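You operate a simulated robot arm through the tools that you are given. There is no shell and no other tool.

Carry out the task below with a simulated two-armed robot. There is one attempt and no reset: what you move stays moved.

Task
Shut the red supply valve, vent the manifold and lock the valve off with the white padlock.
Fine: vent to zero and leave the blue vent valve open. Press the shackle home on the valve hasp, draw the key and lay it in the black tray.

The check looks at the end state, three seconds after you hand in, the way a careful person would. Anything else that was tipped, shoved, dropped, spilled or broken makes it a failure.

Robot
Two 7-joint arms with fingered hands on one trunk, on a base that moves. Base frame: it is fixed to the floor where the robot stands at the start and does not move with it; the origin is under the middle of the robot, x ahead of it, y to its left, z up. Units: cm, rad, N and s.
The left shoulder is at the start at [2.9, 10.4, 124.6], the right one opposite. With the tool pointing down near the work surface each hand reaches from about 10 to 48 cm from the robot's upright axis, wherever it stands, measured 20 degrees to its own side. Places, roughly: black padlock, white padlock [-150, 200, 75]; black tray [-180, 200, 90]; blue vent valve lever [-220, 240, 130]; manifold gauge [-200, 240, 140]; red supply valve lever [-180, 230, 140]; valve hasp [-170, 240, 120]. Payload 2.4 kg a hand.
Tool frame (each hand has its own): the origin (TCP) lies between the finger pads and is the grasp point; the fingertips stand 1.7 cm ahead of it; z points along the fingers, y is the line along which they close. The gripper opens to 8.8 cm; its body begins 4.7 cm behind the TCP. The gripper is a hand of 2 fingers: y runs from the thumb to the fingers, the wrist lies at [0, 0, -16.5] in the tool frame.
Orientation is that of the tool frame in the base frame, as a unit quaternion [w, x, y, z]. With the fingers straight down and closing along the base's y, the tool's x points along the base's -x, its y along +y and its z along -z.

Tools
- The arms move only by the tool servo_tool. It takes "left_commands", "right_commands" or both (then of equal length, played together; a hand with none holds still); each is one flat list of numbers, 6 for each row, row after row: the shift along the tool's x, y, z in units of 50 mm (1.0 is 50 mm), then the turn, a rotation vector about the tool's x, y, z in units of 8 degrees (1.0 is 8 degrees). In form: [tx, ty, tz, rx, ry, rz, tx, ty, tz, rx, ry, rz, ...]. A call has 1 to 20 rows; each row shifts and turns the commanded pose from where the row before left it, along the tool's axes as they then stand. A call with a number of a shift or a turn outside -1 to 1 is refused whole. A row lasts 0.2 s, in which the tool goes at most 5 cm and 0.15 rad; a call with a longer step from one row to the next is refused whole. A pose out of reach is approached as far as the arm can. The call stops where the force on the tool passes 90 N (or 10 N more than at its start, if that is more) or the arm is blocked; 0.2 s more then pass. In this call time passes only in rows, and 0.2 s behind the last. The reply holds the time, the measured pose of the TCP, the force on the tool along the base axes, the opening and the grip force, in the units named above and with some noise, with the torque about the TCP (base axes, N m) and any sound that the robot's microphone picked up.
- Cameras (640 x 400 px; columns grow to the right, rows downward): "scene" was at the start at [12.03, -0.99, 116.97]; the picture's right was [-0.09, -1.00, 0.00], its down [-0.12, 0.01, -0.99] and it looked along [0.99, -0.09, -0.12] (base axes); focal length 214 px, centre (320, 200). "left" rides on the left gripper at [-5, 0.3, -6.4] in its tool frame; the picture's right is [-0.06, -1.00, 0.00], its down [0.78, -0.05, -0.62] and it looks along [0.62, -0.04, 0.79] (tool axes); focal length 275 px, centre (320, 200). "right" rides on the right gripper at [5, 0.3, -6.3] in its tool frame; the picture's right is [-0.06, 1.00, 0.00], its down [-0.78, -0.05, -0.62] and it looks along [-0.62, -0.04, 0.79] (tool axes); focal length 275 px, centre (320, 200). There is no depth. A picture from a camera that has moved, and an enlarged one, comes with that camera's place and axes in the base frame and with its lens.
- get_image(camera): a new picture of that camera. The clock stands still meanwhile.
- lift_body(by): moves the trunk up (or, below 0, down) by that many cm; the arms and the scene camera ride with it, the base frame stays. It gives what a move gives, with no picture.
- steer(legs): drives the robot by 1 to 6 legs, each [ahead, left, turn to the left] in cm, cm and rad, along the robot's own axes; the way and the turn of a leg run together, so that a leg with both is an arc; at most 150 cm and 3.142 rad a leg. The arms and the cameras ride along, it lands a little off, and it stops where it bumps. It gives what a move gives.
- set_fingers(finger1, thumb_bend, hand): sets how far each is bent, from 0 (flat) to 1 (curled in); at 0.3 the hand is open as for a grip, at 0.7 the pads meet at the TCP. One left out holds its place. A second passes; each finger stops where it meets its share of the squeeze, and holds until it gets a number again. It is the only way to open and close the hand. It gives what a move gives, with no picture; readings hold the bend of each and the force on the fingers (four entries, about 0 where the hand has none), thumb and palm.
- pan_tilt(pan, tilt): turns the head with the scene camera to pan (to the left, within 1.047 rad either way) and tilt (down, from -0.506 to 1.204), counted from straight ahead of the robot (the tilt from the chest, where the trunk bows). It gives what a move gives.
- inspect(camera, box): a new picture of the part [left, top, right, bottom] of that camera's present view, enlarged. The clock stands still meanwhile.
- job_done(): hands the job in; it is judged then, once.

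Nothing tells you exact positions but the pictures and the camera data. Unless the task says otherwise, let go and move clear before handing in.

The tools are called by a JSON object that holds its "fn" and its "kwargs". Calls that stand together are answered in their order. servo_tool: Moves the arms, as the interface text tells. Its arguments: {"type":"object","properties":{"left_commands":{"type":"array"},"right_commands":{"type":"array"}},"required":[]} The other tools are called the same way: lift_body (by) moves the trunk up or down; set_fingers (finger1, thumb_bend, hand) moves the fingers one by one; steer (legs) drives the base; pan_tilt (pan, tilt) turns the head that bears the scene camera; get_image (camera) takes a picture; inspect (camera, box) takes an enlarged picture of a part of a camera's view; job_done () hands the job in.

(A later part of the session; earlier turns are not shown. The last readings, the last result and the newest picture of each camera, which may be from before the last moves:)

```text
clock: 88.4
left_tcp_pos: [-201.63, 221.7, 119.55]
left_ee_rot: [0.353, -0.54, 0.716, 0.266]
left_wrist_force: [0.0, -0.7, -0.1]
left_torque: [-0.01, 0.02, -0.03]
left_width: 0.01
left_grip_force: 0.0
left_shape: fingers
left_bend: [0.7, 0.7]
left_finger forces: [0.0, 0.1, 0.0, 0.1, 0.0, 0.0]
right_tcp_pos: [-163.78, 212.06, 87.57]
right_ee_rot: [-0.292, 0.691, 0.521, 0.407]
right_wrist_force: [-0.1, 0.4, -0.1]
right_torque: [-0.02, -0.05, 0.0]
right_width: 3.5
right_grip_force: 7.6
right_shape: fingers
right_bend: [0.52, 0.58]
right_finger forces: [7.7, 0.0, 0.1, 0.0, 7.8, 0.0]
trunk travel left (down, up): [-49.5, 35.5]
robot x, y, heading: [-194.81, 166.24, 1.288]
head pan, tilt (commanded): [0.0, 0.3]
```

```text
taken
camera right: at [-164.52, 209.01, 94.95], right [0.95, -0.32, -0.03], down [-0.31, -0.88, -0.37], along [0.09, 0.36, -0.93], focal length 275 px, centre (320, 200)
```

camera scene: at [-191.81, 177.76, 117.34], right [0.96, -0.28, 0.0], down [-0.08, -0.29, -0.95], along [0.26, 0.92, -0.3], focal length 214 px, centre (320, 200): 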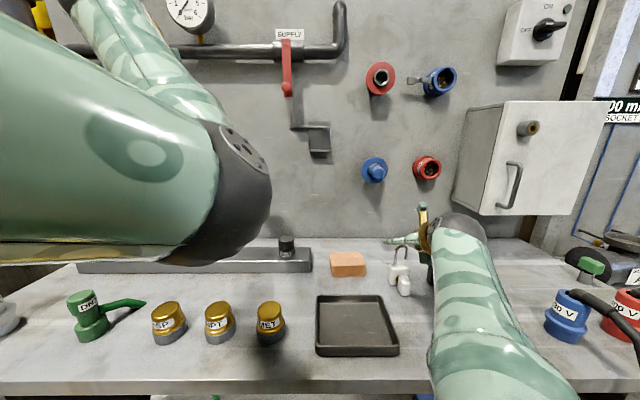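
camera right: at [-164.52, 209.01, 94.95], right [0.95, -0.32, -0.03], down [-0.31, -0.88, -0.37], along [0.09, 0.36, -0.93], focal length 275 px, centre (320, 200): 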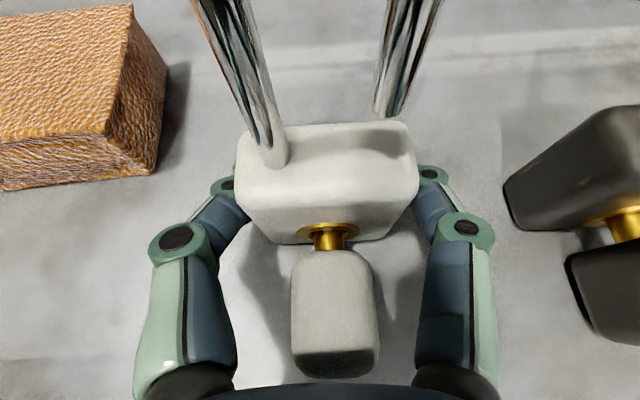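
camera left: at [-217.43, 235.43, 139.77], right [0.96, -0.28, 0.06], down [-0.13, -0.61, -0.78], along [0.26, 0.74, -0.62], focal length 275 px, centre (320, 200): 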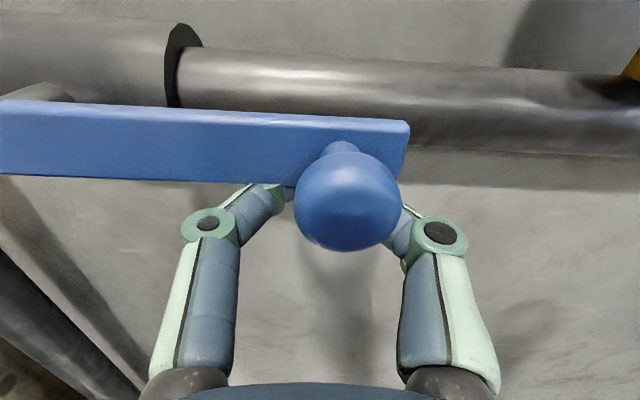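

The padlock is gripped at 7.6 N per side. I'll lift 3 cm slowly and check that it comes up straight.

{"fn": "servo_tool", "kwargs": {"right_commands": [0.13, 0, -0.075, 0, 0, 0, 0.13, 0, -0.075, 0, 0, 0, 0.13, 0, -0.075, 0, 0, 0, 0.13, 0, -0.075, 0, 0, 0]}}

{"fn": "get_image", "kwargs": {"camera": "right"}}

{"fn": "inspect", "kwargs": {"camera": "scene", "box": [376, 210, 456, 300]}}

```text
clock: 89.4
left_tcp_pos: [-201.68, 221.72, 119.53]
left_ee_rot: [0.353, -0.54, 0.717, 0.266]
left_wrist_force: [0.3, 0.1, -0.7]
left_torque: [0.02, -0.04, -0.03]
left_width: 0.0
left_grip_force: 0.0
left_shape: fingers
left_bend: [0.7, 0.7]
left_finger forces: [0.1, 0.0, 0.1, 0.0, 0.0, 0.0]
right_tcp_pos: [-163.89, 212.21, 90.62]
right_ee_rot: [-0.292, 0.691, 0.521, 0.406]
right_wrist_force: [-0.2, 0.1, -1.7]
right_torque: [0.02, 0.0, 0.01]
right_width: 3.5
right_grip_force: 7.9
right_shape: fingers
right_bend: [0.52, 0.58]
right_finger forces: [7.7, 0.0, 0.0, 0.0, 7.6, 0.0]
trunk travel left (down, up): [-49.5, 35.5]
robot x, y, heading: [-195.48, 165.98, 1.291]
head pan, tilt (commanded): [0.0, 0.3]
```

```text
taken
camera right: at [-164.64, 209.1, 98.04], right [0.95, -0.32, -0.03], down [-0.31, -0.88, -0.37], along [0.09, 0.36, -0.93], focal length 275 px, centre (320, 200)
```

right: 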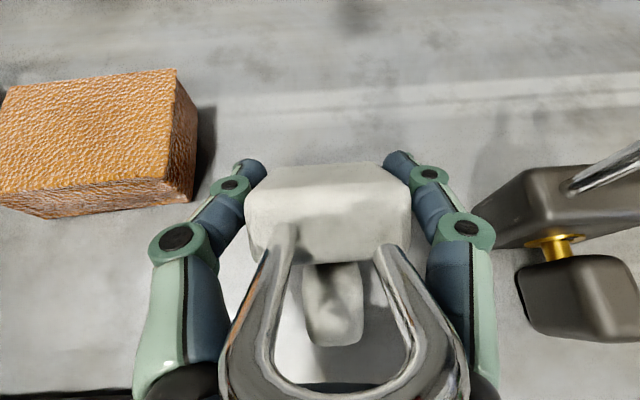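

```text
4.44 times, centred on (416, 255) of scene
camera zoom: at [-191.83, 177.69, 117.35], right [0.96, -0.28, 0.0], down [-0.08, -0.28, -0.96], along [0.26, 0.92, -0.3], focal length 953 px, centre (-107, -44)
```

zoom: 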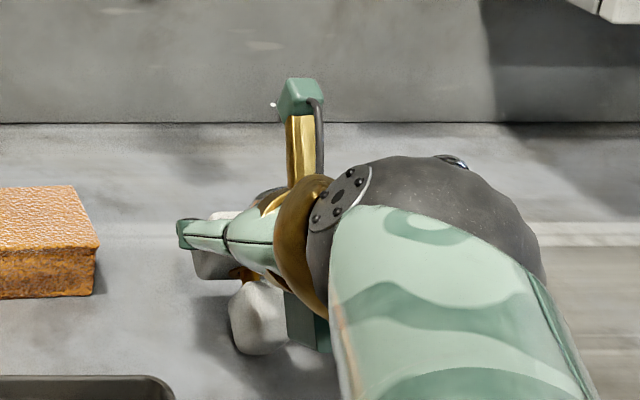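

The padlock swung in the grip when lifted. The key's weight tipped it and the shackle now leans on the palm. I'll lower it straight back down so the bench pushes the key up and it stands upright again.

{"fn": "servo_tool", "kwargs": {"right_commands": [-0.1, 0, 0.058, 0, 0, 0, -0.1, 0, 0.058, 0, 0, 0, -0.1, 0, 0.058, 0, 0, 0, -0.1, 0, 0.058, 0, 0, 0, -0.1, 0, 0.058, 0, 0, 0]}}

{"fn": "get_image", "kwargs": {"camera": "right"}}

{"fn": "inspect", "kwargs": {"camera": "scene", "box": [376, 210, 456, 300]}}

```text
clock: 90.6
left_tcp_pos: [-201.58, 221.66, 119.58]
left_ee_rot: [0.353, -0.54, 0.716, 0.266]
left_wrist_force: [-0.6, 0.0, 0.0]
left_torque: [0.0, -0.02, 0.02]
left_width: 0.0
left_grip_force: 0.0
left_shape: fingers
left_bend: [0.7, 0.7]
left_finger forces: [0.0, 0.1, 0.1, 0.0, 0.0, 0.0]
right_tcp_pos: [-163.95, 212.23, 87.86]
right_ee_rot: [-0.292, 0.691, 0.521, 0.407]
right_wrist_force: [0.4, 1.3, -1.3]
right_torque: [0.0, 0.06, -0.01]
right_width: 3.5
right_grip_force: 8.3
right_shape: fingers
right_bend: [0.52, 0.58]
right_finger forces: [7.8, 0.0, 0.0, 0.0, 7.8, 0.0]
trunk travel left (down, up): [-49.5, 35.5]
robot x, y, heading: [-195.38, 166.13, 1.289]
head pan, tilt (commanded): [0.0, 0.3]
```

```text
taken
camera right: at [-164.57, 209.05, 95.17], right [0.95, -0.32, -0.03], down [-0.31, -0.88, -0.37], along [0.09, 0.36, -0.93], focal length 275 px, centre (320, 200)
```

right: 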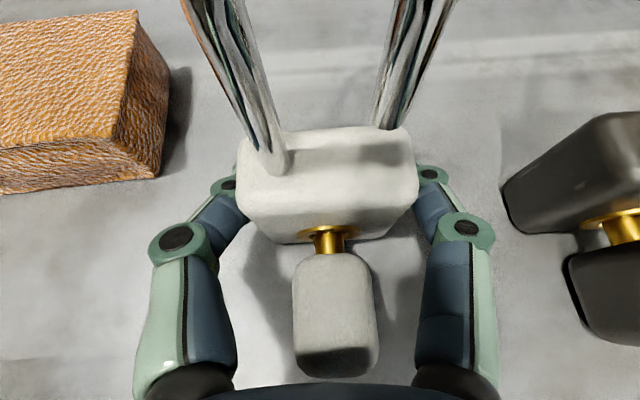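

```text
4.44 times, centred on (416, 255) of scene
camera zoom: at [-191.82, 177.69, 117.35], right [0.96, -0.28, 0.0], down [-0.08, -0.28, -0.96], along [0.26, 0.92, -0.3], focal length 953 px, centre (-107, -44)
```

zoom: 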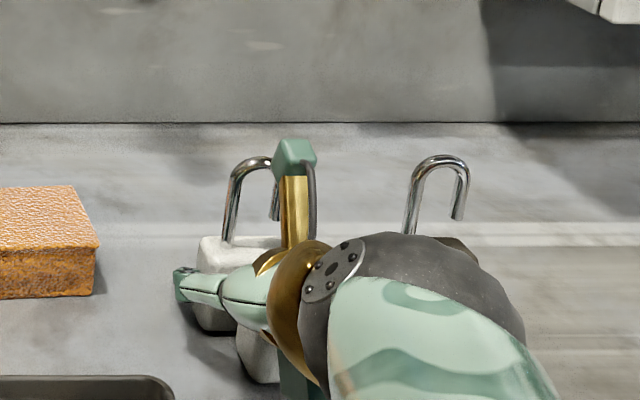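

It stood up again. I'll lower the last 3 mm, release, and regrip by the shackle arch instead, so the body hangs below the grip and stays upright.

{"fn": "servo_tool", "kwargs": {"right_commands": [-0.052, 0, 0.03, 0, 0, 0]}}

{"fn": "set_fingers", "kwargs": {"hand": "right", "finger1": 0.4, "thumb_bend": 0.4}}

{"fn": "get_image", "kwargs": {"camera": "right"}}

{"fn": "inspect", "kwargs": {"camera": "scene", "box": [376, 210, 456, 300]}}

```text
clock: 91.0
left_tcp_pos: [-201.61, 221.64, 119.58]
left_ee_rot: [0.353, -0.54, 0.716, 0.267]
left_wrist_force: [0.5, 0.4, -0.2]
left_torque: [0.01, 0.01, 0.03]
left_width: 0.0
left_grip_force: 0.0
left_shape: fingers
left_bend: [0.7, 0.7]
left_finger forces: [0.0, 0.0, 0.0, 0.0, 0.0, 0.0]
right_tcp_pos: [-163.74, 212.1, 87.52]
right_ee_rot: [-0.292, 0.692, 0.519, 0.409]
right_wrist_force: [-0.1, 0.4, 3.1]
right_torque: [0.02, -0.02, -0.01]
right_width: 3.49
right_grip_force: 7.5
right_shape: fingers
right_bend: [0.52, 0.58]
right_finger forces: [7.7, 0.0, 0.0, 0.0, 8.3, 0.1]
trunk travel left (down, up): [-49.5, 35.5]
robot x, y, heading: [-195.09, 166.14, 1.299]
head pan, tilt (commanded): [0.0, 0.3]
```

```text
clock: 92.0
left_tcp_pos: [-201.57, 221.74, 119.5]
left_ee_rot: [0.354, -0.539, 0.717, 0.266]
left_wrist_force: [0.3, 0.1, 0.6]
left_torque: [0.0, 0.03, 0.0]
left_width: 0.0
left_grip_force: 0.0
left_shape: fingers
left_bend: [0.7, 0.7]
left_finger forces: [0.1, 0.0, 0.0, 0.0, 0.0, 0.0]
right_tcp_pos: [-163.82, 212.13, 87.53]
right_ee_rot: [-0.292, 0.692, 0.52, 0.407]
right_wrist_force: [-0.1, -0.4, -0.1]
right_torque: [-0.01, -0.01, 0.04]
right_width: 6.15
right_grip_force: 0.1
right_shape: fingers
right_bend: [0.4, 0.4]
right_finger forces: [0.0, 0.0, 0.0, 0.0, 0.0, 0.0]
trunk travel left (down, up): [-49.5, 35.5]
robot x, y, heading: [-195.1, 166.1, 1.289]
head pan, tilt (commanded): [0.0, 0.3]
```

```text
taken
camera right: at [-164.54, 209.05, 94.82], right [0.95, -0.32, -0.03], down [-0.31, -0.88, -0.37], along [0.09, 0.36, -0.93], focal length 275 px, centre (320, 200)
```

right: 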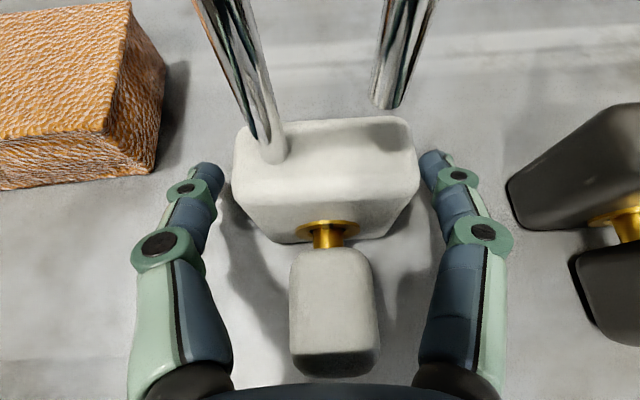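

```text
4.44 times, centred on (416, 255) of scene
camera zoom: at [-191.83, 177.68, 117.35], right [0.96, -0.28, 0.0], down [-0.08, -0.28, -0.96], along [0.26, 0.92, -0.3], focal length 953 px, centre (-107, -44)
```

zoom: 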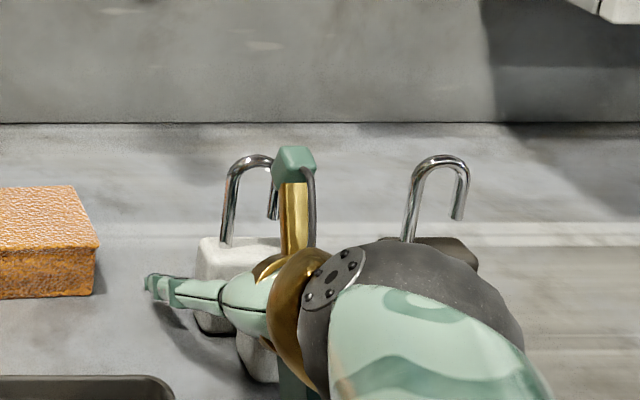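

The padlock is upright and free. I'll raise the open hand so the pads straddle the shackle arch near z=93.

{"fn": "servo_tool", "kwargs": {"right_commands": [0.2245, 0.008, -0.168, 0, 0, 0, 0.2245, 0.008, -0.168, 0, 0, 0, 0.2245, 0.008, -0.168, 0, 0, 0, 0.2245, 0.008, -0.168, 0, 0, 0]}}

{"fn": "get_image", "kwargs": {"camera": "right"}}

{"fn": "inspect", "kwargs": {"camera": "scene", "box": [376, 210, 456, 300]}}

```text
clock: 93.0
left_tcp_pos: [-201.53, 221.67, 119.54]
left_ee_rot: [0.353, -0.54, 0.716, 0.267]
left_wrist_force: [0.4, 0.6, 0.2]
left_torque: [0.0, 0.01, 0.01]
left_width: 0.0
left_grip_force: 0.0
left_shape: fingers
left_bend: [0.7, 0.7]
left_finger forces: [0.0, 0.0, 0.1, 0.0, 0.0, 0.0]
right_tcp_pos: [-162.24, 211.07, 93.29]
right_ee_rot: [-0.278, 0.69, 0.523, 0.417]
right_wrist_force: [0.4, 0.1, -0.1]
right_torque: [-0.02, 0.02, 0.04]
right_width: 6.13
right_grip_force: 0.1
right_shape: fingers
right_bend: [0.4, 0.4]
right_finger forces: [0.0, 0.0, 0.1, 0.0, 0.0, 0.0]
trunk travel left (down, up): [-49.5, 35.5]
robot x, y, heading: [-195.61, 165.93, 1.289]
head pan, tilt (commanded): [0.0, 0.3]
```

```text
taken
camera right: at [-163.29, 207.97, 100.67], right [0.94, -0.33, 0.0], down [-0.3, -0.88, -0.37], along [0.12, 0.35, -0.93], focal length 275 px, centre (320, 200)
```

right: 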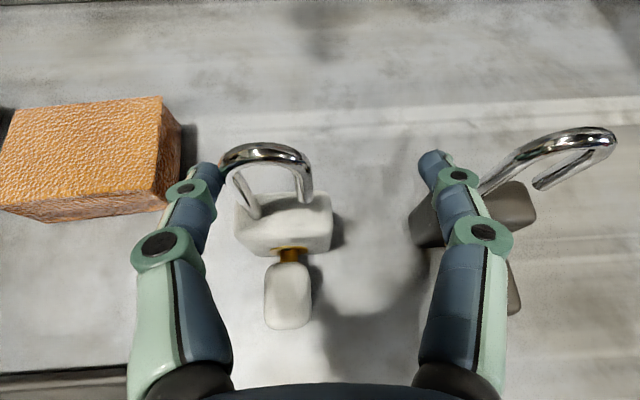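

```text
4.44 times, centred on (416, 255) of scene
camera zoom: at [-191.83, 177.68, 117.35], right [0.96, -0.28, 0.0], down [-0.08, -0.28, -0.96], along [0.26, 0.92, -0.3], focal length 953 px, centre (-107, -44)
```

zoom: 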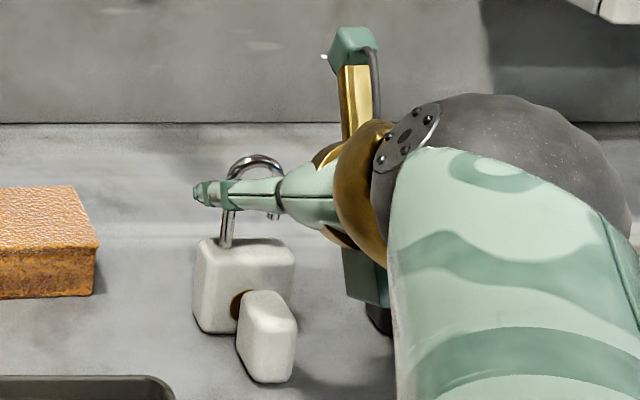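

The hand ended up 1.8 cm too far right. I'll let it settle with a null move and read the pose again.

{"fn": "servo_tool", "kwargs": {"right_commands": [0, 0, 0, 0, 0, 0, 0, 0, 0, 0, 0, 0]}}

```text
clock: 93.6
left_tcp_pos: [-201.61, 221.7, 119.58]
left_ee_rot: [0.353, -0.54, 0.717, 0.266]
left_wrist_force: [0.8, 0.6, 0.6]
left_torque: [0.01, -0.03, -0.03]
left_width: 0.0
left_grip_force: 0.1
left_shape: fingers
left_bend: [0.7, 0.7]
left_finger forces: [0.0, 0.1, 0.0, 0.0, 0.1, 0.0]
right_tcp_pos: [-162.3, 211.09, 93.48]
right_ee_rot: [-0.28, 0.69, 0.521, 0.417]
right_wrist_force: [0.3, -0.7, 0.3]
right_torque: [0.01, -0.04, -0.02]
right_width: 6.13
right_grip_force: 0.0
right_shape: fingers
right_bend: [0.4, 0.4]
right_finger forces: [0.0, 0.1, 0.1, 0.0, 0.0, 0.1]
trunk travel left (down, up): [-49.5, 35.5]
robot x, y, heading: [-195.29, 166.19, 1.294]
head pan, tilt (commanded): [0.0, 0.3]
```

The pose really is off, by 1.7 cm and about 3°. I'll correct the orientation and move left so the arch is centred between the pads.

{"fn": "servo_tool", "kwargs": {"right_commands": [0, -0.15, 0, 0.139, -0.015, 0.118, 0, -0.18, 0, 0.138, -0.015, 0.119]}}

{"fn": "get_image", "kwargs": {"camera": "right"}}

```text
clock: 94.4
left_tcp_pos: [-201.6, 221.59, 119.57]
left_ee_rot: [0.354, -0.539, 0.716, 0.267]
left_wrist_force: [-0.1, 0.0, 0.3]
left_torque: [-0.03, -0.02, -0.02]
left_width: 0.0
left_grip_force: 0.0
left_shape: fingers
left_bend: [0.7, 0.7]
left_finger forces: [0.1, 0.1, 0.0, 0.0, 0.0, 0.0]
right_tcp_pos: [-162.44, 211.48, 93.41]
right_ee_rot: [-0.289, 0.691, 0.519, 0.412]
right_wrist_force: [0.1, 0.2, 0.8]
right_torque: [-0.03, -0.02, 0.0]
right_width: 6.16
right_grip_force: 0.1
right_shape: fingers
right_bend: [0.4, 0.4]
right_finger forces: [0.0, 0.0, 0.1, 0.0, 0.1, 0.0]
trunk travel left (down, up): [-49.5, 35.5]
robot x, y, heading: [-195.33, 165.94, 1.293]
head pan, tilt (commanded): [0.0, 0.3]
stopped in row 2 (right hand): the arm was blocked; the commanded pose is now the measured one
```

```text
taken
camera right: at [-163.3, 208.3, 100.92], right [0.95, -0.32, -0.03], down [-0.31, -0.87, -0.38], along [0.1, 0.36, -0.93], focal length 275 px, centre (320, 200)
```

right: 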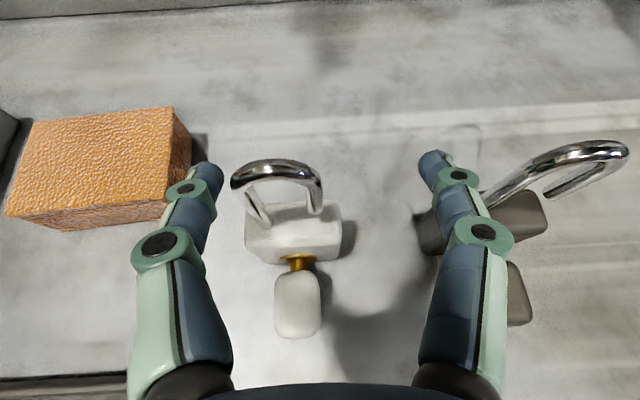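

The arm reports being blocked with no contact force. I'll tilt the head down to see what the forearm and elbow are doing.

{"fn": "pan_tilt", "kwargs": {"pan": -0.5, "tilt": 0.8}}

{"fn": "get_image", "kwargs": {"camera": "scene"}}

```text
clock: 95.3
left_tcp_pos: [-201.71, 221.74, 119.63]
left_ee_rot: [0.353, -0.539, 0.717, 0.266]
left_wrist_force: [0.7, -0.8, 0.3]
left_torque: [0.02, -0.02, 0.0]
left_width: 0.01
left_grip_force: 0.1
left_shape: fingers
left_bend: [0.7, 0.7]
left_finger forces: [0.1, 0.0, 0.0, 0.0, 0.0, 0.0]
right_tcp_pos: [-162.46, 211.14, 93.3]
right_ee_rot: [-0.286, 0.692, 0.521, 0.411]
right_wrist_force: [-0.2, 0.2, -0.2]
right_torque: [0.0, 0.02, -0.01]
right_width: 6.13
right_grip_force: 0.1
right_shape: fingers
right_bend: [0.4, 0.4]
right_finger forces: [0.0, 0.1, 0.1, 0.0, 0.1, 0.0]
trunk travel left (down, up): [-49.5, 35.5]
robot x, y, heading: [-194.9, 166.33, 1.291]
head pan, tilt (commanded): [-0.499, 0.799]
```

```text
taken
camera scene: at [-190.97, 176.48, 113.75], right [0.91, -0.4, 0.0], down [-0.26, -0.59, -0.77], along [0.31, 0.7, -0.64], focal length 214 px, centre (320, 200)
```

scene: 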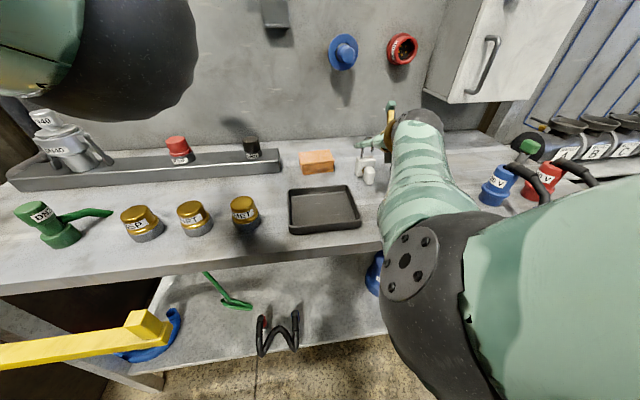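

There's no contact. The elbow is simply at a joint limit because the arm is folded. I'll use the base instead: shift it 1.4 cm left to centre the hand, then back 7 cm so the arm can work more stretched.

{"fn": "steer", "kwargs": {"legs": [[0, 1.4, 0]]}}

{"fn": "get_image", "kwargs": {"camera": "right"}}

```text
clock: 96.1
left_tcp_pos: [-203.05, 222.09, 119.54]
left_ee_rot: [0.353, -0.54, 0.716, 0.266]
left_wrist_force: [-0.2, 0.1, -0.3]
left_torque: [0.01, 0.02, -0.02]
left_width: 0.0
left_grip_force: 0.0
left_shape: fingers
left_bend: [0.7, 0.7]
left_finger forces: [0.0, 0.1, 0.0, 0.0, 0.1, 0.1]
right_tcp_pos: [-163.85, 211.58, 93.49]
right_ee_rot: [-0.286, 0.691, 0.52, 0.411]
right_wrist_force: [-0.3, -0.2, 0.5]
right_torque: [-0.01, 0.02, -0.03]
right_width: 6.15
right_grip_force: 0.1
right_shape: fingers
right_bend: [0.4, 0.4]
right_finger forces: [0.0, 0.0, 0.1, 0.0, 0.0, 0.0]
trunk travel left (down, up): [-49.5, 35.5]
robot x, y, heading: [-196.65, 166.66, 1.289]
head pan, tilt (commanded): [-0.499, 0.799]
```

```text
taken
camera right: at [-164.69, 208.6, 100.77], right [0.95, -0.32, -0.02], down [-0.31, -0.87, -0.37], along [0.1, 0.36, -0.93], focal length 275 px, centre (320, 200)
```

right: 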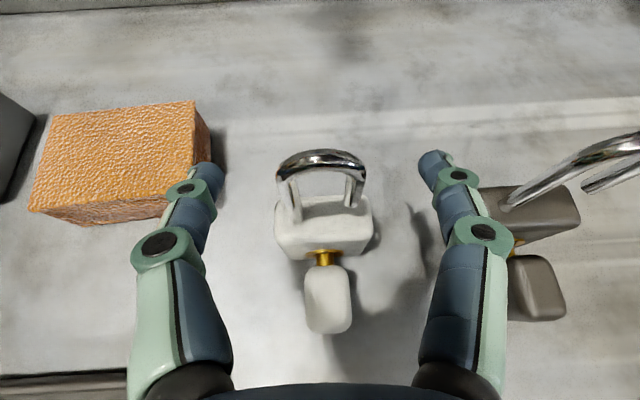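

The arch is now centred between the pads (TCP s=24.8, d=21.7). I'll lower half a centimetre onto the straight part of the shackle and close.

{"fn": "servo_tool", "kwargs": {"right_commands": [-0.087, 0, 0.05, 0, 0, 0]}}

{"fn": "set_fingers", "kwargs": {"hand": "right", "finger1": 0.75, "thumb_bend": 0.75}}

{"fn": "get_image", "kwargs": {"camera": "right"}}

```text
clock: 96.5
left_tcp_pos: [-203.09, 221.95, 119.57]
left_ee_rot: [0.353, -0.54, 0.716, 0.266]
left_wrist_force: [0.4, 0.6, 0.0]
left_torque: [-0.02, 0.0, 0.0]
left_width: 0.01
left_grip_force: 0.0
left_shape: fingers
left_bend: [0.7, 0.7]
left_finger forces: [0.0, 0.0, 0.1, 0.1, 0.0, 0.0]
right_tcp_pos: [-163.75, 211.53, 92.98]
right_ee_rot: [-0.286, 0.691, 0.521, 0.412]
right_wrist_force: [-0.9, 0.3, -0.6]
right_torque: [0.02, 0.0, -0.02]
right_width: 6.14
right_grip_force: 0.1
right_shape: fingers
right_bend: [0.4, 0.4]
right_finger forces: [0.0, 0.0, 0.1, 0.0, 0.0, 0.0]
trunk travel left (down, up): [-49.5, 35.5]
robot x, y, heading: [-196.72, 166.44, 1.291]
head pan, tilt (commanded): [-0.499, 0.799]
```

```text
clock: 97.5
left_tcp_pos: [-202.97, 222.06, 119.51]
left_ee_rot: [0.352, -0.54, 0.717, 0.266]
left_wrist_force: [0.6, 0.3, 0.3]
left_torque: [-0.02, 0.03, 0.02]
left_width: 0.01
left_grip_force: 0.0
left_shape: fingers
left_bend: [0.7, 0.7]
left_finger forces: [0.1, 0.0, 0.0, 0.0, 0.1, 0.0]
right_tcp_pos: [-163.64, 211.49, 92.93]
right_ee_rot: [-0.286, 0.691, 0.521, 0.412]
right_wrist_force: [0.4, 0.7, -0.5]
right_torque: [-0.02, 0.0, -0.01]
right_width: 0.02
right_grip_force: 0.0
right_shape: fingers
right_bend: [0.74, 0.73]
right_finger forces: [0.1, 0.0, 0.0, 0.0, 0.0, 0.0]
trunk travel left (down, up): [-49.5, 35.5]
robot x, y, heading: [-196.92, 166.75, 1.295]
head pan, tilt (commanded): [-0.499, 0.799]
```

```text
taken
camera right: at [-164.54, 208.51, 100.3], right [0.95, -0.33, -0.02], down [-0.31, -0.87, -0.37], along [0.1, 0.36, -0.93], focal length 275 px, centre (320, 200)
```

right: 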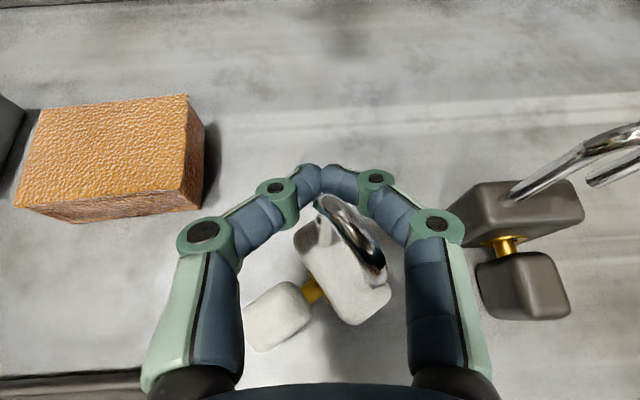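

The fingertips closed ahead of the arch and pushed the padlock back, turning it on the bench. I'll look at its state before doing anything else.

{"fn": "inspect", "kwargs": {"camera": "scene", "box": [320, 90, 440, 200]}}

{"fn": "inspect", "kwargs": {"camera": "right", "box": [220, 150, 460, 370]}}

```text
3.64 times, centred on (380, 145) of scene
camera zoom: at [-192.24, 176.67, 113.44], right [0.91, -0.42, 0.0], down [-0.28, -0.61, -0.74], along [0.31, 0.67, -0.67], focal length 780 px, centre (102, 400)
```

zoom: 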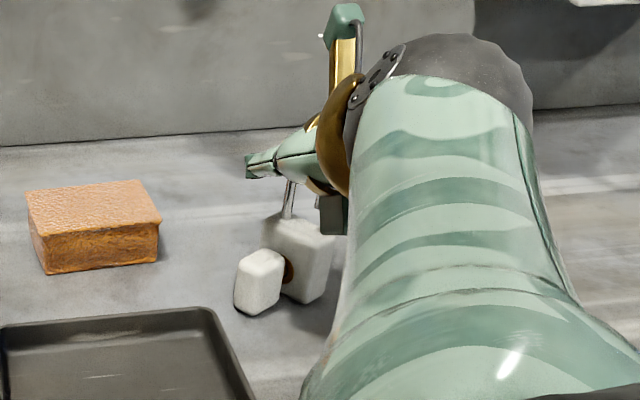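

```text
1.82 times, centred on (340, 260) of right
camera zoom: at [-164.54, 208.51, 100.3], right [0.95, -0.33, -0.02], down [-0.31, -0.87, -0.37], along [0.1, 0.36, -0.93], focal length 500 px, centre (284, 91)
```

zoom: 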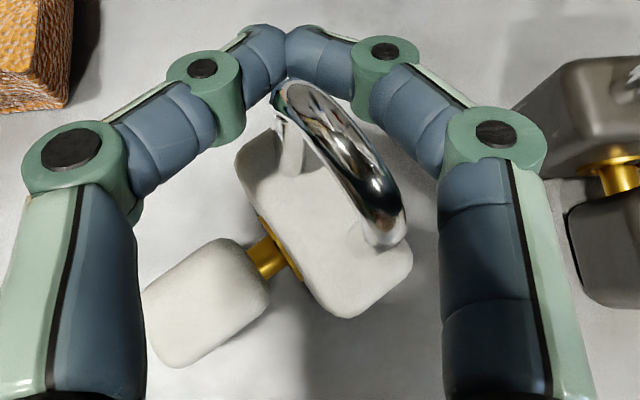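

The padlock is still standing, just turned about 60° clockwise. The contact points are really at the fingertips, about 1.2 cm ahead of the TCP. My first body grip was therefore well behind the centre of mass, which is why it swung. I'll open, lift the hand clear, and re-measure.

{"fn": "set_fingers", "kwargs": {"hand": "right", "finger1": 0.42, "thumb_bend": 0.42}}

{"fn": "get_image", "kwargs": {"camera": "right"}}

```text
clock: 98.5
left_tcp_pos: [-203.08, 222.1, 119.61]
left_ee_rot: [0.353, -0.54, 0.716, 0.266]
left_wrist_force: [0.9, -0.6, -0.1]
left_torque: [0.03, 0.0, 0.01]
left_width: 0.01
left_grip_force: 0.0
left_shape: fingers
left_bend: [0.7, 0.7]
left_finger forces: [0.0, 0.0, 0.1, 0.0, 0.0, 0.0]
right_tcp_pos: [-163.66, 211.67, 92.92]
right_ee_rot: [-0.285, 0.691, 0.521, 0.412]
right_wrist_force: [0.4, 0.2, 0.0]
right_torque: [-0.04, -0.03, 0.03]
right_width: 5.7
right_grip_force: 0.1
right_shape: fingers
right_bend: [0.42, 0.42]
right_finger forces: [0.1, 0.1, 0.0, 0.0, 0.0, 0.0]
trunk travel left (down, up): [-49.5, 35.5]
robot x, y, heading: [-196.64, 166.49, 1.293]
head pan, tilt (commanded): [-0.499, 0.799]
```

```text
taken
camera right: at [-164.52, 208.5, 100.29], right [0.95, -0.33, -0.02], down [-0.31, -0.87, -0.37], along [0.11, 0.36, -0.93], focal length 275 px, centre (320, 200)
```

right: 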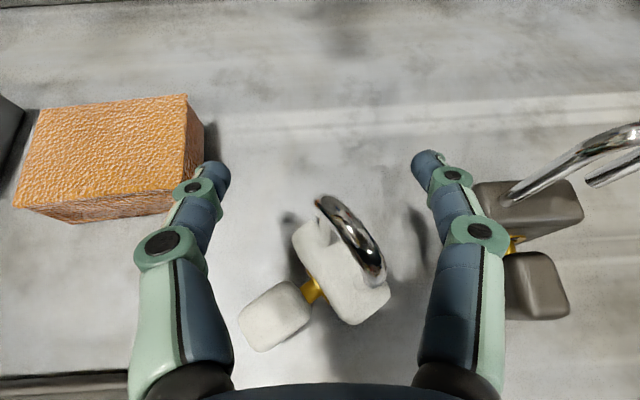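

The padlock stands with its body centre near s≈25.8, d≈23.1, turned about 53°. I'll raise the whole trunk 6 cm to clear it and back the base off 6 cm to get a comfortable arm posture.

{"fn": "lift_body", "kwargs": {"by": 6}}

{"fn": "steer", "kwargs": {"legs": [[-7, 0, 0]]}}

{"fn": "pan_tilt", "kwargs": {"pan": -0.25, "tilt": 0.5}}

{"fn": "get_image", "kwargs": {"camera": "right"}}

{"fn": "get_image", "kwargs": {"camera": "scene"}}

```text
clock: 99.5
left_tcp_pos: [-203.03, 222.0, 125.47]
left_ee_rot: [0.354, -0.54, 0.716, 0.266]
left_wrist_force: [-0.4, -0.6, -0.4]
left_torque: [-0.01, 0.0, -0.01]
left_width: 0.0
left_grip_force: 0.1
left_shape: fingers
left_bend: [0.7, 0.7]
left_finger forces: [0.0, 0.0, 0.1, 0.1, 0.0, 0.1]
right_tcp_pos: [-163.51, 211.63, 99.0]
right_ee_rot: [-0.284, 0.691, 0.52, 0.413]
right_wrist_force: [0.1, 0.4, -0.1]
right_torque: [0.04, -0.01, -0.01]
right_width: 5.69
right_grip_force: 0.0
right_shape: fingers
right_bend: [0.42, 0.42]
right_finger forces: [0.0, 0.1, 0.0, 0.1, 0.1, 0.0]
trunk travel left (down, up): [-55.5, 29.5]
robot x, y, heading: [-197.07, 166.47, 1.294]
head pan, tilt (commanded): [-0.499, 0.799]
```

```text
clock: 100.5
left_tcp_pos: [-204.9, 215.27, 125.65]
left_ee_rot: [0.353, -0.539, 0.717, 0.266]
left_wrist_force: [-0.6, -0.9, -0.4]
left_torque: [-0.01, 0.01, -0.01]
left_width: 0.0
left_grip_force: 0.1
left_shape: fingers
left_bend: [0.7, 0.7]
left_finger forces: [0.0, 0.1, 0.1, 0.1, 0.0, 0.1]
right_tcp_pos: [-165.39, 204.75, 98.83]
right_ee_rot: [-0.285, 0.691, 0.52, 0.414]
right_wrist_force: [-0.3, -0.3, -0.2]
right_torque: [0.01, 0.01, 0.02]
right_width: 5.67
right_grip_force: 0.0
right_shape: fingers
right_bend: [0.42, 0.42]
right_finger forces: [0.1, 0.0, 0.1, 0.0, 0.1, 0.0]
trunk travel left (down, up): [-55.5, 29.5]
robot x, y, heading: [-198.14, 160.06, 1.29]
head pan, tilt (commanded): [-0.499, 0.799]
```

```text
clock: 101.3
left_tcp_pos: [-204.82, 215.37, 125.58]
left_ee_rot: [0.353, -0.539, 0.717, 0.266]
left_wrist_force: [-0.3, 0.1, 0.1]
left_torque: [0.01, 0.01, 0.01]
left_width: 0.02
left_grip_force: 0.0
left_shape: fingers
left_bend: [0.7, 0.7]
left_finger forces: [0.0, 0.0, 0.0, 0.1, 0.0, 0.1]
right_tcp_pos: [-165.09, 204.8, 98.97]
right_ee_rot: [-0.283, 0.692, 0.519, 0.415]
right_wrist_force: [-0.9, -0.4, 0.2]
right_torque: [-0.04, -0.04, -0.01]
right_width: 5.72
right_grip_force: 0.2
right_shape: fingers
right_bend: [0.42, 0.42]
right_finger forces: [0.1, 0.0, 0.0, 0.0, 0.0, 0.0]
trunk travel left (down, up): [-55.5, 29.5]
robot x, y, heading: [-198.21, 160.13, 1.29]
head pan, tilt (commanded): [-0.25, 0.499]
```

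```text
taken
camera right: at [-166.13, 201.77, 106.32], right [0.94, -0.33, -0.02], down [-0.31, -0.87, -0.38], along [0.11, 0.36, -0.93], focal length 275 px, centre (320, 200)
```

right: 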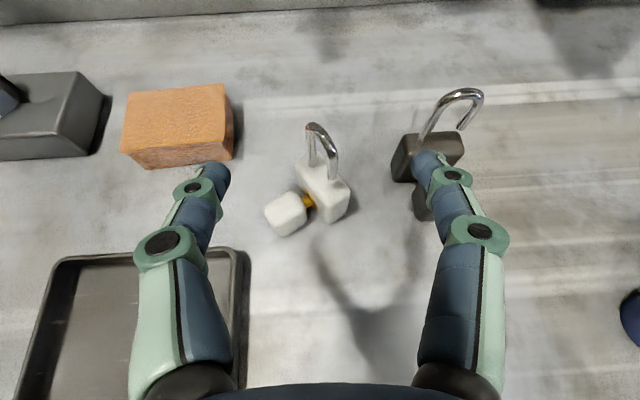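

```text
taken
camera scene: at [-193.79, 170.25, 120.61], right [0.9, -0.44, 0.0], down [-0.25, -0.51, -0.82], along [0.36, 0.74, -0.57], focal length 214 px, centre (320, 200)
```

scene: 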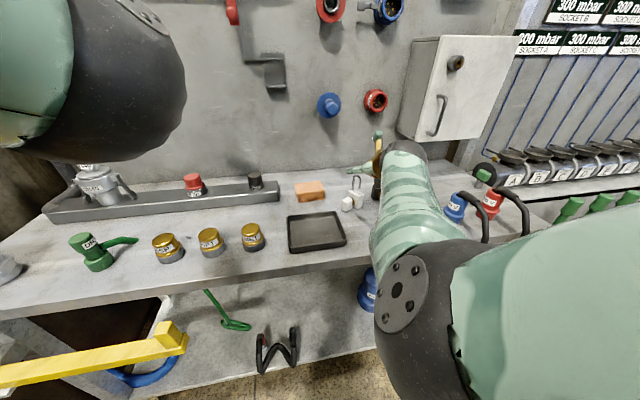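

I'll zoom in to measure the padlock's new position and yaw precisely.

{"fn": "inspect", "kwargs": {"camera": "right", "box": [240, 110, 400, 250]}}

{"fn": "inspect", "kwargs": {"camera": "scene", "box": [320, 150, 400, 230]}}

```text
2.86 times, centred on (320, 180) of right
camera zoom: at [-166.13, 201.77, 106.32], right [0.94, -0.33, -0.02], down [-0.31, -0.87, -0.38], along [0.11, 0.36, -0.93], focal length 786 px, centre (320, 257)
```

zoom: 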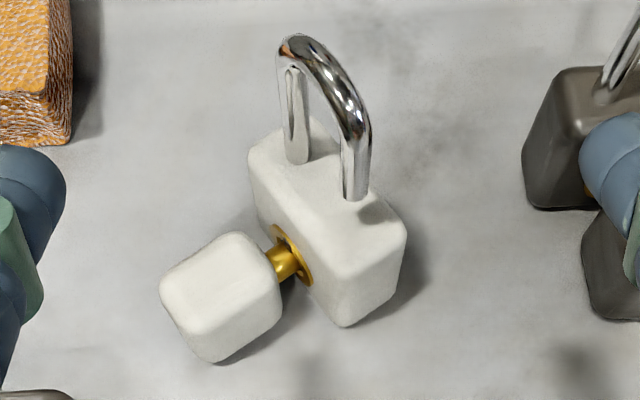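

```text
5.00 times, centred on (360, 190) of scene
camera zoom: at [-193.79, 170.25, 120.61], right [0.9, -0.44, 0.0], down [-0.25, -0.51, -0.82], along [0.36, 0.74, -0.57], focal length 1072 px, centre (120, 250)
```

zoom: 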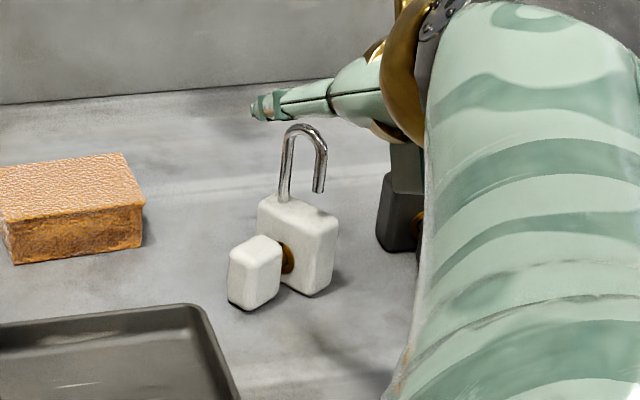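

The body centre is at s≈25.9, d≈22.9 with a yaw of -57°. I'll turn it back by pushing the key head to the right with closed fingertips. First I'll close the fingers, pitch the hand to 50° for clearance over the tray, and move to the left of the key.

{"fn": "set_fingers", "kwargs": {"hand": "right", "finger1": 0.7, "thumb_bend": 0.7}}

{"fn": "servo_tool", "kwargs": {"right_commands": [-0.046, -0.343, 0.256, 0.095, -0.843, 0.044, -0.046, -0.343, 0.256, 0.095, -0.843, 0.044, -0.046, -0.343, 0.256, 0.095, -0.843, 0.044]}}

{"fn": "get_image", "kwargs": {"camera": "right"}}

```text
clock: 102.3
left_tcp_pos: [-204.92, 215.37, 125.67]
left_ee_rot: [0.354, -0.539, 0.716, 0.266]
left_wrist_force: [-0.4, -0.1, 0.7]
left_torque: [0.01, 0.02, 0.0]
left_width: 0.01
left_grip_force: 0.1
left_shape: fingers
left_bend: [0.7, 0.7]
left_finger forces: [0.0, 0.0, 0.0, 0.0, 0.0, 0.1]
right_tcp_pos: [-165.18, 204.81, 98.9]
right_ee_rot: [-0.283, 0.691, 0.52, 0.415]
right_wrist_force: [-1.0, 0.1, 1.0]
right_torque: [0.0, -0.01, 0.0]
right_width: 0.0
right_grip_force: 0.1
right_shape: fingers
right_bend: [0.7, 0.7]
right_finger forces: [0.0, 0.0, 0.0, 0.1, 0.0, 0.0]
trunk travel left (down, up): [-55.5, 29.5]
robot x, y, heading: [-198.53, 159.68, 1.289]
head pan, tilt (commanded): [-0.25, 0.499]
```

```text
clock: 103.1
left_tcp_pos: [-204.86, 215.5, 125.57]
left_ee_rot: [0.353, -0.54, 0.717, 0.266]
left_wrist_force: [-0.5, -0.5, -0.4]
left_torque: [0.02, 0.02, 0.02]
left_width: 0.01
left_grip_force: 0.0
left_shape: fingers
left_bend: [0.7, 0.7]
left_finger forces: [0.1, 0.0, 0.0, 0.0, 0.1, 0.1]
right_tcp_pos: [-169.61, 209.05, 95.78]
right_ee_rot: [-0.206, 0.753, 0.564, 0.272]
right_wrist_force: [0.0, -1.0, 0.6]
right_torque: [0.0, 0.01, 0.01]
right_width: 0.0
right_grip_force: 0.1
right_shape: fingers
right_bend: [0.7, 0.7]
right_finger forces: [0.1, 0.1, 0.0, 0.0, 0.1, 0.1]
trunk travel left (down, up): [-55.5, 29.5]
robot x, y, heading: [-198.53, 160.01, 1.288]
head pan, tilt (commanded): [-0.25, 0.499]
```

```text
taken
camera right: at [-169.33, 208.57, 103.8], right [0.94, -0.32, -0.04], down [-0.33, -0.95, -0.03], along [-0.03, 0.04, -1.0], focal length 275 px, centre (320, 200)
```

right: 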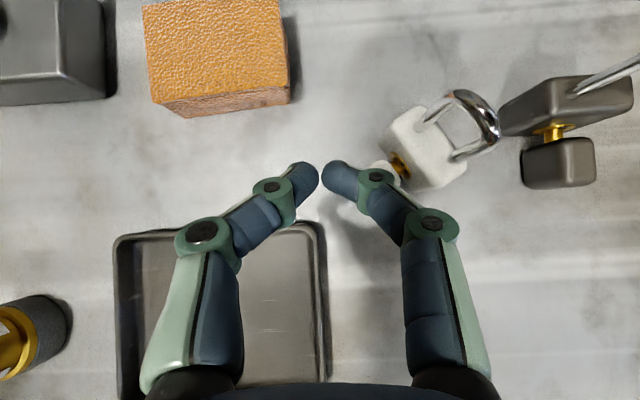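

The fingertips are about 2 cm left of the key head. I'll descend to key height.

{"fn": "servo_tool", "kwargs": {"right_commands": [-0.221, 0, 0.265, 0, 0, 0, -0.221, 0, 0.265, 0, 0, 0, -0.221, 0, 0.265, 0, 0, 0, -0.221, 0, 0.265, 0, 0, 0]}}

{"fn": "get_image", "kwargs": {"camera": "right"}}

{"fn": "inspect", "kwargs": {"camera": "scene", "box": [300, 150, 400, 240]}}

```text
clock: 104.1
left_tcp_pos: [-204.88, 215.34, 125.79]
left_ee_rot: [0.353, -0.539, 0.717, 0.266]
left_wrist_force: [-0.1, 0.2, -0.2]
left_torque: [0.02, 0.0, -0.03]
left_width: 0.0
left_grip_force: 0.0
left_shape: fingers
left_bend: [0.7, 0.7]
left_finger forces: [0.1, 0.0, 0.1, 0.0, 0.0, 0.0]
right_tcp_pos: [-169.25, 208.8, 89.16]
right_ee_rot: [-0.207, 0.752, 0.562, 0.274]
right_wrist_force: [-0.9, -1.0, 5.2]
right_torque: [-0.04, -0.1, 0.0]
right_width: 0.0
right_grip_force: 2.5
right_shape: fingers
right_bend: [0.71, 0.7]
right_finger forces: [5.0, 0.0, 0.0, 0.0, 0.1, 0.1]
trunk travel left (down, up): [-55.5, 29.5]
robot x, y, heading: [-198.22, 159.56, 1.288]
head pan, tilt (commanded): [-0.25, 0.499]
```

```text
taken
camera right: at [-169.12, 208.25, 97.13], right [0.94, -0.33, -0.04], down [-0.33, -0.94, -0.03], along [-0.03, 0.05, -1.0], focal length 275 px, centre (320, 200)
```

right: 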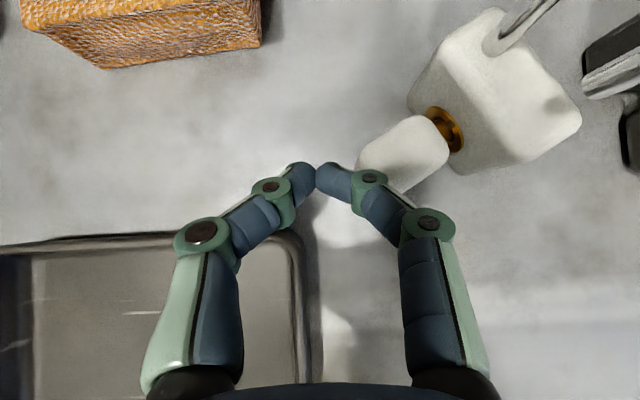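

```text
4.44 times, centred on (350, 195) of scene
camera zoom: at [-193.13, 170.1, 121.57], right [0.86, -0.51, 0.0], down [-0.24, -0.41, -0.88], along [0.44, 0.76, -0.48], focal length 953 px, centre (187, 222)
```

zoom: 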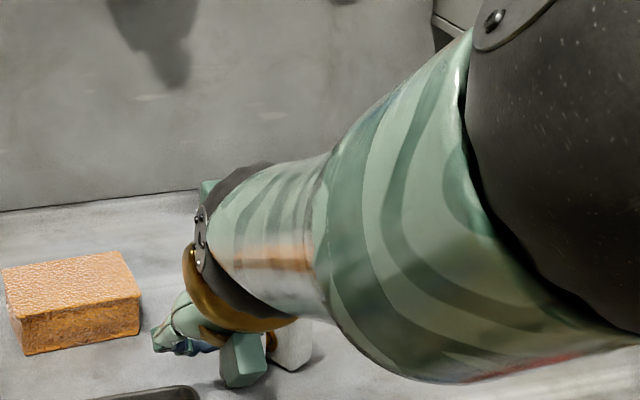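

My right knuckle is touching the key's top with 5 N, so I'll back up. A better way is to straddle the padlock with open fingers. Closing then makes the thumb push the key right and the finger push the body left, which turns it straight.

{"fn": "servo_tool", "kwargs": {"right_commands": [0.256, -0.05, -0.308, 0, 0, 0, 0.256, 0, -0.308, 0, 0, 0, 0.256, 0, -0.308, 0, 0, 0, 0, 0.33, 0, 0, 0, 0, 0, 0.33, 0, 0, 0, 0, 0.077, 0.33, 0.064, 0, 0, 0]}}

{"fn": "set_fingers", "kwargs": {"hand": "right", "finger1": 0.35, "thumb_bend": 0.35}}

{"fn": "get_image", "kwargs": {"camera": "right"}}

```text
clock: 105.5
left_tcp_pos: [-204.83, 215.32, 125.56]
left_ee_rot: [0.353, -0.539, 0.717, 0.265]
left_wrist_force: [0.5, 1.3, -0.3]
left_torque: [0.02, 0.0, -0.03]
left_width: 0.02
left_grip_force: 0.1
left_shape: fingers
left_bend: [0.7, 0.7]
left_finger forces: [0.1, 0.1, 0.0, 0.0, 0.1, 0.0]
right_tcp_pos: [-165.03, 208.08, 94.79]
right_ee_rot: [-0.206, 0.752, 0.564, 0.272]
right_wrist_force: [0.6, 0.0, -0.1]
right_torque: [0.01, 0.02, 0.01]
right_width: 0.0
right_grip_force: 0.1
right_shape: fingers
right_bend: [0.7, 0.7]
right_finger forces: [0.0, 0.0, 0.0, 0.1, 0.0, 0.1]
trunk travel left (down, up): [-55.5, 29.5]
robot x, y, heading: [-198.19, 160.13, 1.289]
head pan, tilt (commanded): [-0.25, 0.499]
```

```text
clock: 106.5
left_tcp_pos: [-204.93, 215.39, 125.55]
left_ee_rot: [0.354, -0.539, 0.717, 0.266]
left_wrist_force: [0.2, -0.5, -0.4]
left_torque: [-0.03, 0.01, -0.03]
left_width: 0.0
left_grip_force: 0.0
left_shape: fingers
left_bend: [0.7, 0.7]
left_finger forces: [0.1, 0.0, 0.0, 0.0, 0.1, 0.0]
right_tcp_pos: [-164.93, 207.97, 94.81]
right_ee_rot: [-0.206, 0.752, 0.564, 0.272]
right_wrist_force: [-0.9, 0.8, 0.5]
right_torque: [0.01, -0.03, -0.01]
right_width: 7.26
right_grip_force: 0.1
right_shape: fingers
right_bend: [0.35, 0.35]
right_finger forces: [0.1, 0.1, 0.0, 0.0, 0.0, 0.1]
trunk travel left (down, up): [-55.5, 29.5]
robot x, y, heading: [-198.63, 159.64, 1.285]
head pan, tilt (commanded): [-0.25, 0.499]
```

```text
taken
camera right: at [-164.69, 207.5, 102.89], right [0.94, -0.33, -0.04], down [-0.33, -0.94, -0.03], along [-0.03, 0.04, -1.0], focal length 275 px, centre (320, 200)
```

right: 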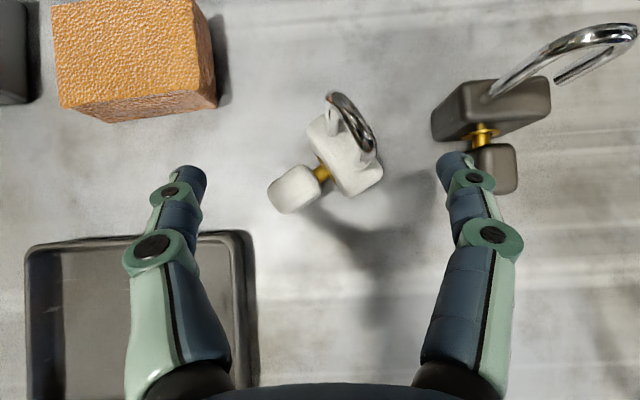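

The padlock sits between the open fingers. I'll shift 0.4 cm right, descend to key height, and then sweep the key with the thumb.

{"fn": "servo_tool", "kwargs": {"right_commands": [-0.2, 0.08, 0.24, 0, 0, 0, -0.2, 0, 0.24, 0, 0, 0, -0.2, 0, 0.24, 0, 0, 0, -0.17, 0, 0.2, 0, 0, 0]}}

{"fn": "get_image", "kwargs": {"camera": "right"}}

```text
clock: 107.5
left_tcp_pos: [-204.92, 215.42, 125.46]
left_ee_rot: [0.353, -0.539, 0.717, 0.266]
left_wrist_force: [-0.3, 0.2, 0.6]
left_torque: [0.01, 0.0, 0.0]
left_width: 0.03
left_grip_force: 0.0
left_shape: fingers
left_bend: [0.7, 0.7]
left_finger forces: [0.1, 0.0, 0.1, 0.1, 0.0, 0.0]
right_tcp_pos: [-165.03, 207.66, 89.17]
right_ee_rot: [-0.206, 0.753, 0.563, 0.273]
right_wrist_force: [-0.7, 0.0, -0.6]
right_torque: [-0.01, 0.0, 0.04]
right_width: 7.28
right_grip_force: 0.0
right_shape: fingers
right_bend: [0.35, 0.35]
right_finger forces: [0.0, 0.1, 0.0, 0.1, 0.0, 0.0]
right hand out of reach, approached as far as the arm can: row 4
trunk travel left (down, up): [-55.5, 29.5]
robot x, y, heading: [-198.31, 160.11, 1.286]
head pan, tilt (commanded): [-0.25, 0.499]
```

```text
taken
camera right: at [-164.69, 207.16, 97.12], right [0.94, -0.33, -0.04], down [-0.33, -0.94, -0.03], along [-0.03, 0.04, -1.0], focal length 275 px, centre (320, 200)
```

right: 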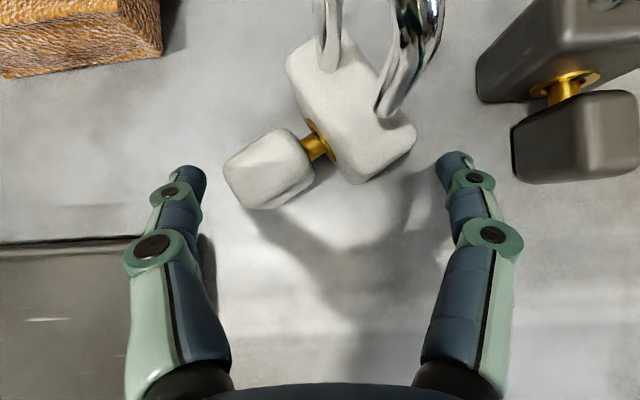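

The arm is at its reach limit here, so I'll lower the trunk 1 cm for the rest of the way. Then I'll sweep the key with the thumb in steps.

{"fn": "lift_body", "kwargs": {"by": -1.2}}

{"fn": "set_fingers", "kwargs": {"hand": "right", "thumb_bend": 0.5}}

{"fn": "get_image", "kwargs": {"camera": "right"}}

```text
clock: 108.1
left_tcp_pos: [-204.9, 215.32, 124.34]
left_ee_rot: [0.353, -0.539, 0.717, 0.266]
left_wrist_force: [0.7, -0.1, -0.4]
left_torque: [-0.01, -0.02, -0.01]
left_width: 0.0
left_grip_force: 0.1
left_shape: fingers
left_bend: [0.7, 0.7]
left_finger forces: [0.0, 0.1, 0.0, 0.0, 0.1, 0.0]
right_tcp_pos: [-164.73, 207.36, 88.07]
right_ee_rot: [-0.206, 0.753, 0.563, 0.272]
right_wrist_force: [-0.7, -0.9, -0.6]
right_torque: [0.0, -0.03, 0.0]
right_width: 7.27
right_grip_force: 0.0
right_shape: fingers
right_bend: [0.35, 0.35]
right_finger forces: [0.1, 0.0, 0.1, 0.0, 0.0, 0.1]
trunk travel left (down, up): [-54.3, 30.7]
robot x, y, heading: [-198.36, 160.28, 1.292]
head pan, tilt (commanded): [-0.25, 0.499]
```

```text
clock: 109.1
left_tcp_pos: [-204.95, 215.28, 124.42]
left_ee_rot: [0.353, -0.539, 0.717, 0.266]
left_wrist_force: [0.5, -0.7, -0.1]
left_torque: [0.03, 0.03, -0.01]
left_width: 0.0
left_grip_force: 0.0
left_shape: fingers
left_bend: [0.7, 0.7]
left_finger forces: [0.1, 0.1, 0.1, 0.0, 0.0, 0.0]
right_tcp_pos: [-164.79, 207.39, 88.01]
right_ee_rot: [-0.206, 0.752, 0.563, 0.272]
right_wrist_force: [-0.1, 0.0, -0.2]
right_torque: [-0.03, 0.01, -0.01]
right_width: 5.61
right_grip_force: 0.2
right_shape: fingers
right_bend: [0.35, 0.5]
right_finger forces: [0.0, 0.0, 0.0, 0.0, 0.1, 0.0]
trunk travel left (down, up): [-54.3, 30.7]
robot x, y, heading: [-198.03, 159.83, 1.284]
head pan, tilt (commanded): [-0.25, 0.499]
```

```text
taken
camera right: at [-164.55, 206.99, 96.01], right [0.94, -0.33, -0.04], down [-0.33, -0.94, -0.03], along [-0.03, 0.04, -1.0], focal length 275 px, centre (320, 200)
```

right: 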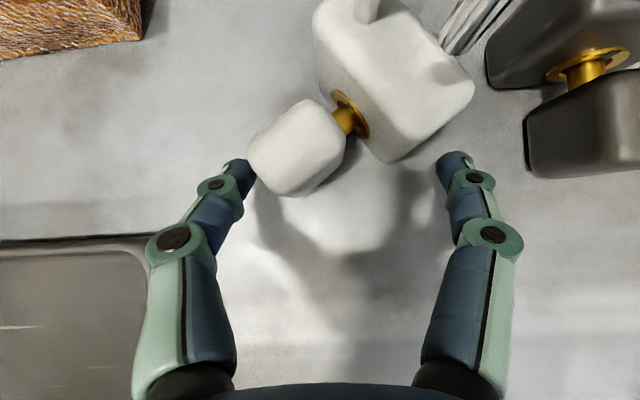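

The thumb is just touching the key, so I'll sweep further.

{"fn": "set_fingers", "kwargs": {"hand": "right", "thumb_bend": 0.62}}

{"fn": "get_image", "kwargs": {"camera": "right"}}

```text
clock: 110.1
left_tcp_pos: [-204.92, 215.37, 124.4]
left_ee_rot: [0.354, -0.539, 0.716, 0.266]
left_wrist_force: [0.0, 0.1, 0.5]
left_torque: [-0.01, 0.02, 0.0]
left_width: 0.02
left_grip_force: 0.1
left_shape: fingers
left_bend: [0.7, 0.7]
left_finger forces: [0.0, 0.0, 0.0, 0.0, 0.1, 0.1]
right_tcp_pos: [-164.75, 207.43, 88.16]
right_ee_rot: [-0.205, 0.753, 0.564, 0.272]
right_wrist_force: [0.3, 0.2, 0.7]
right_torque: [-0.01, -0.03, 0.01]
right_width: 4.26
right_grip_force: 0.0
right_shape: fingers
right_bend: [0.35, 0.62]
right_finger forces: [0.1, 0.0, 0.1, 0.0, 0.0, 0.1]
trunk travel left (down, up): [-54.3, 30.7]
robot x, y, heading: [-198.26, 160.09, 1.292]
head pan, tilt (commanded): [-0.25, 0.499]
```

```text
taken
camera right: at [-164.55, 206.99, 96.01], right [0.94, -0.33, -0.04], down [-0.33, -0.94, -0.03], along [-0.03, 0.04, -1.0], focal length 275 px, centre (320, 200)
```

right: 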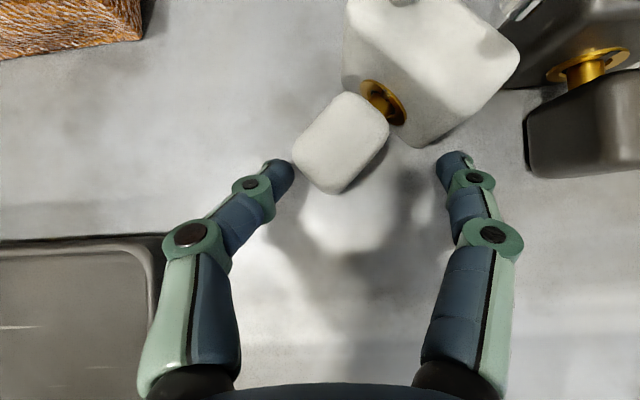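

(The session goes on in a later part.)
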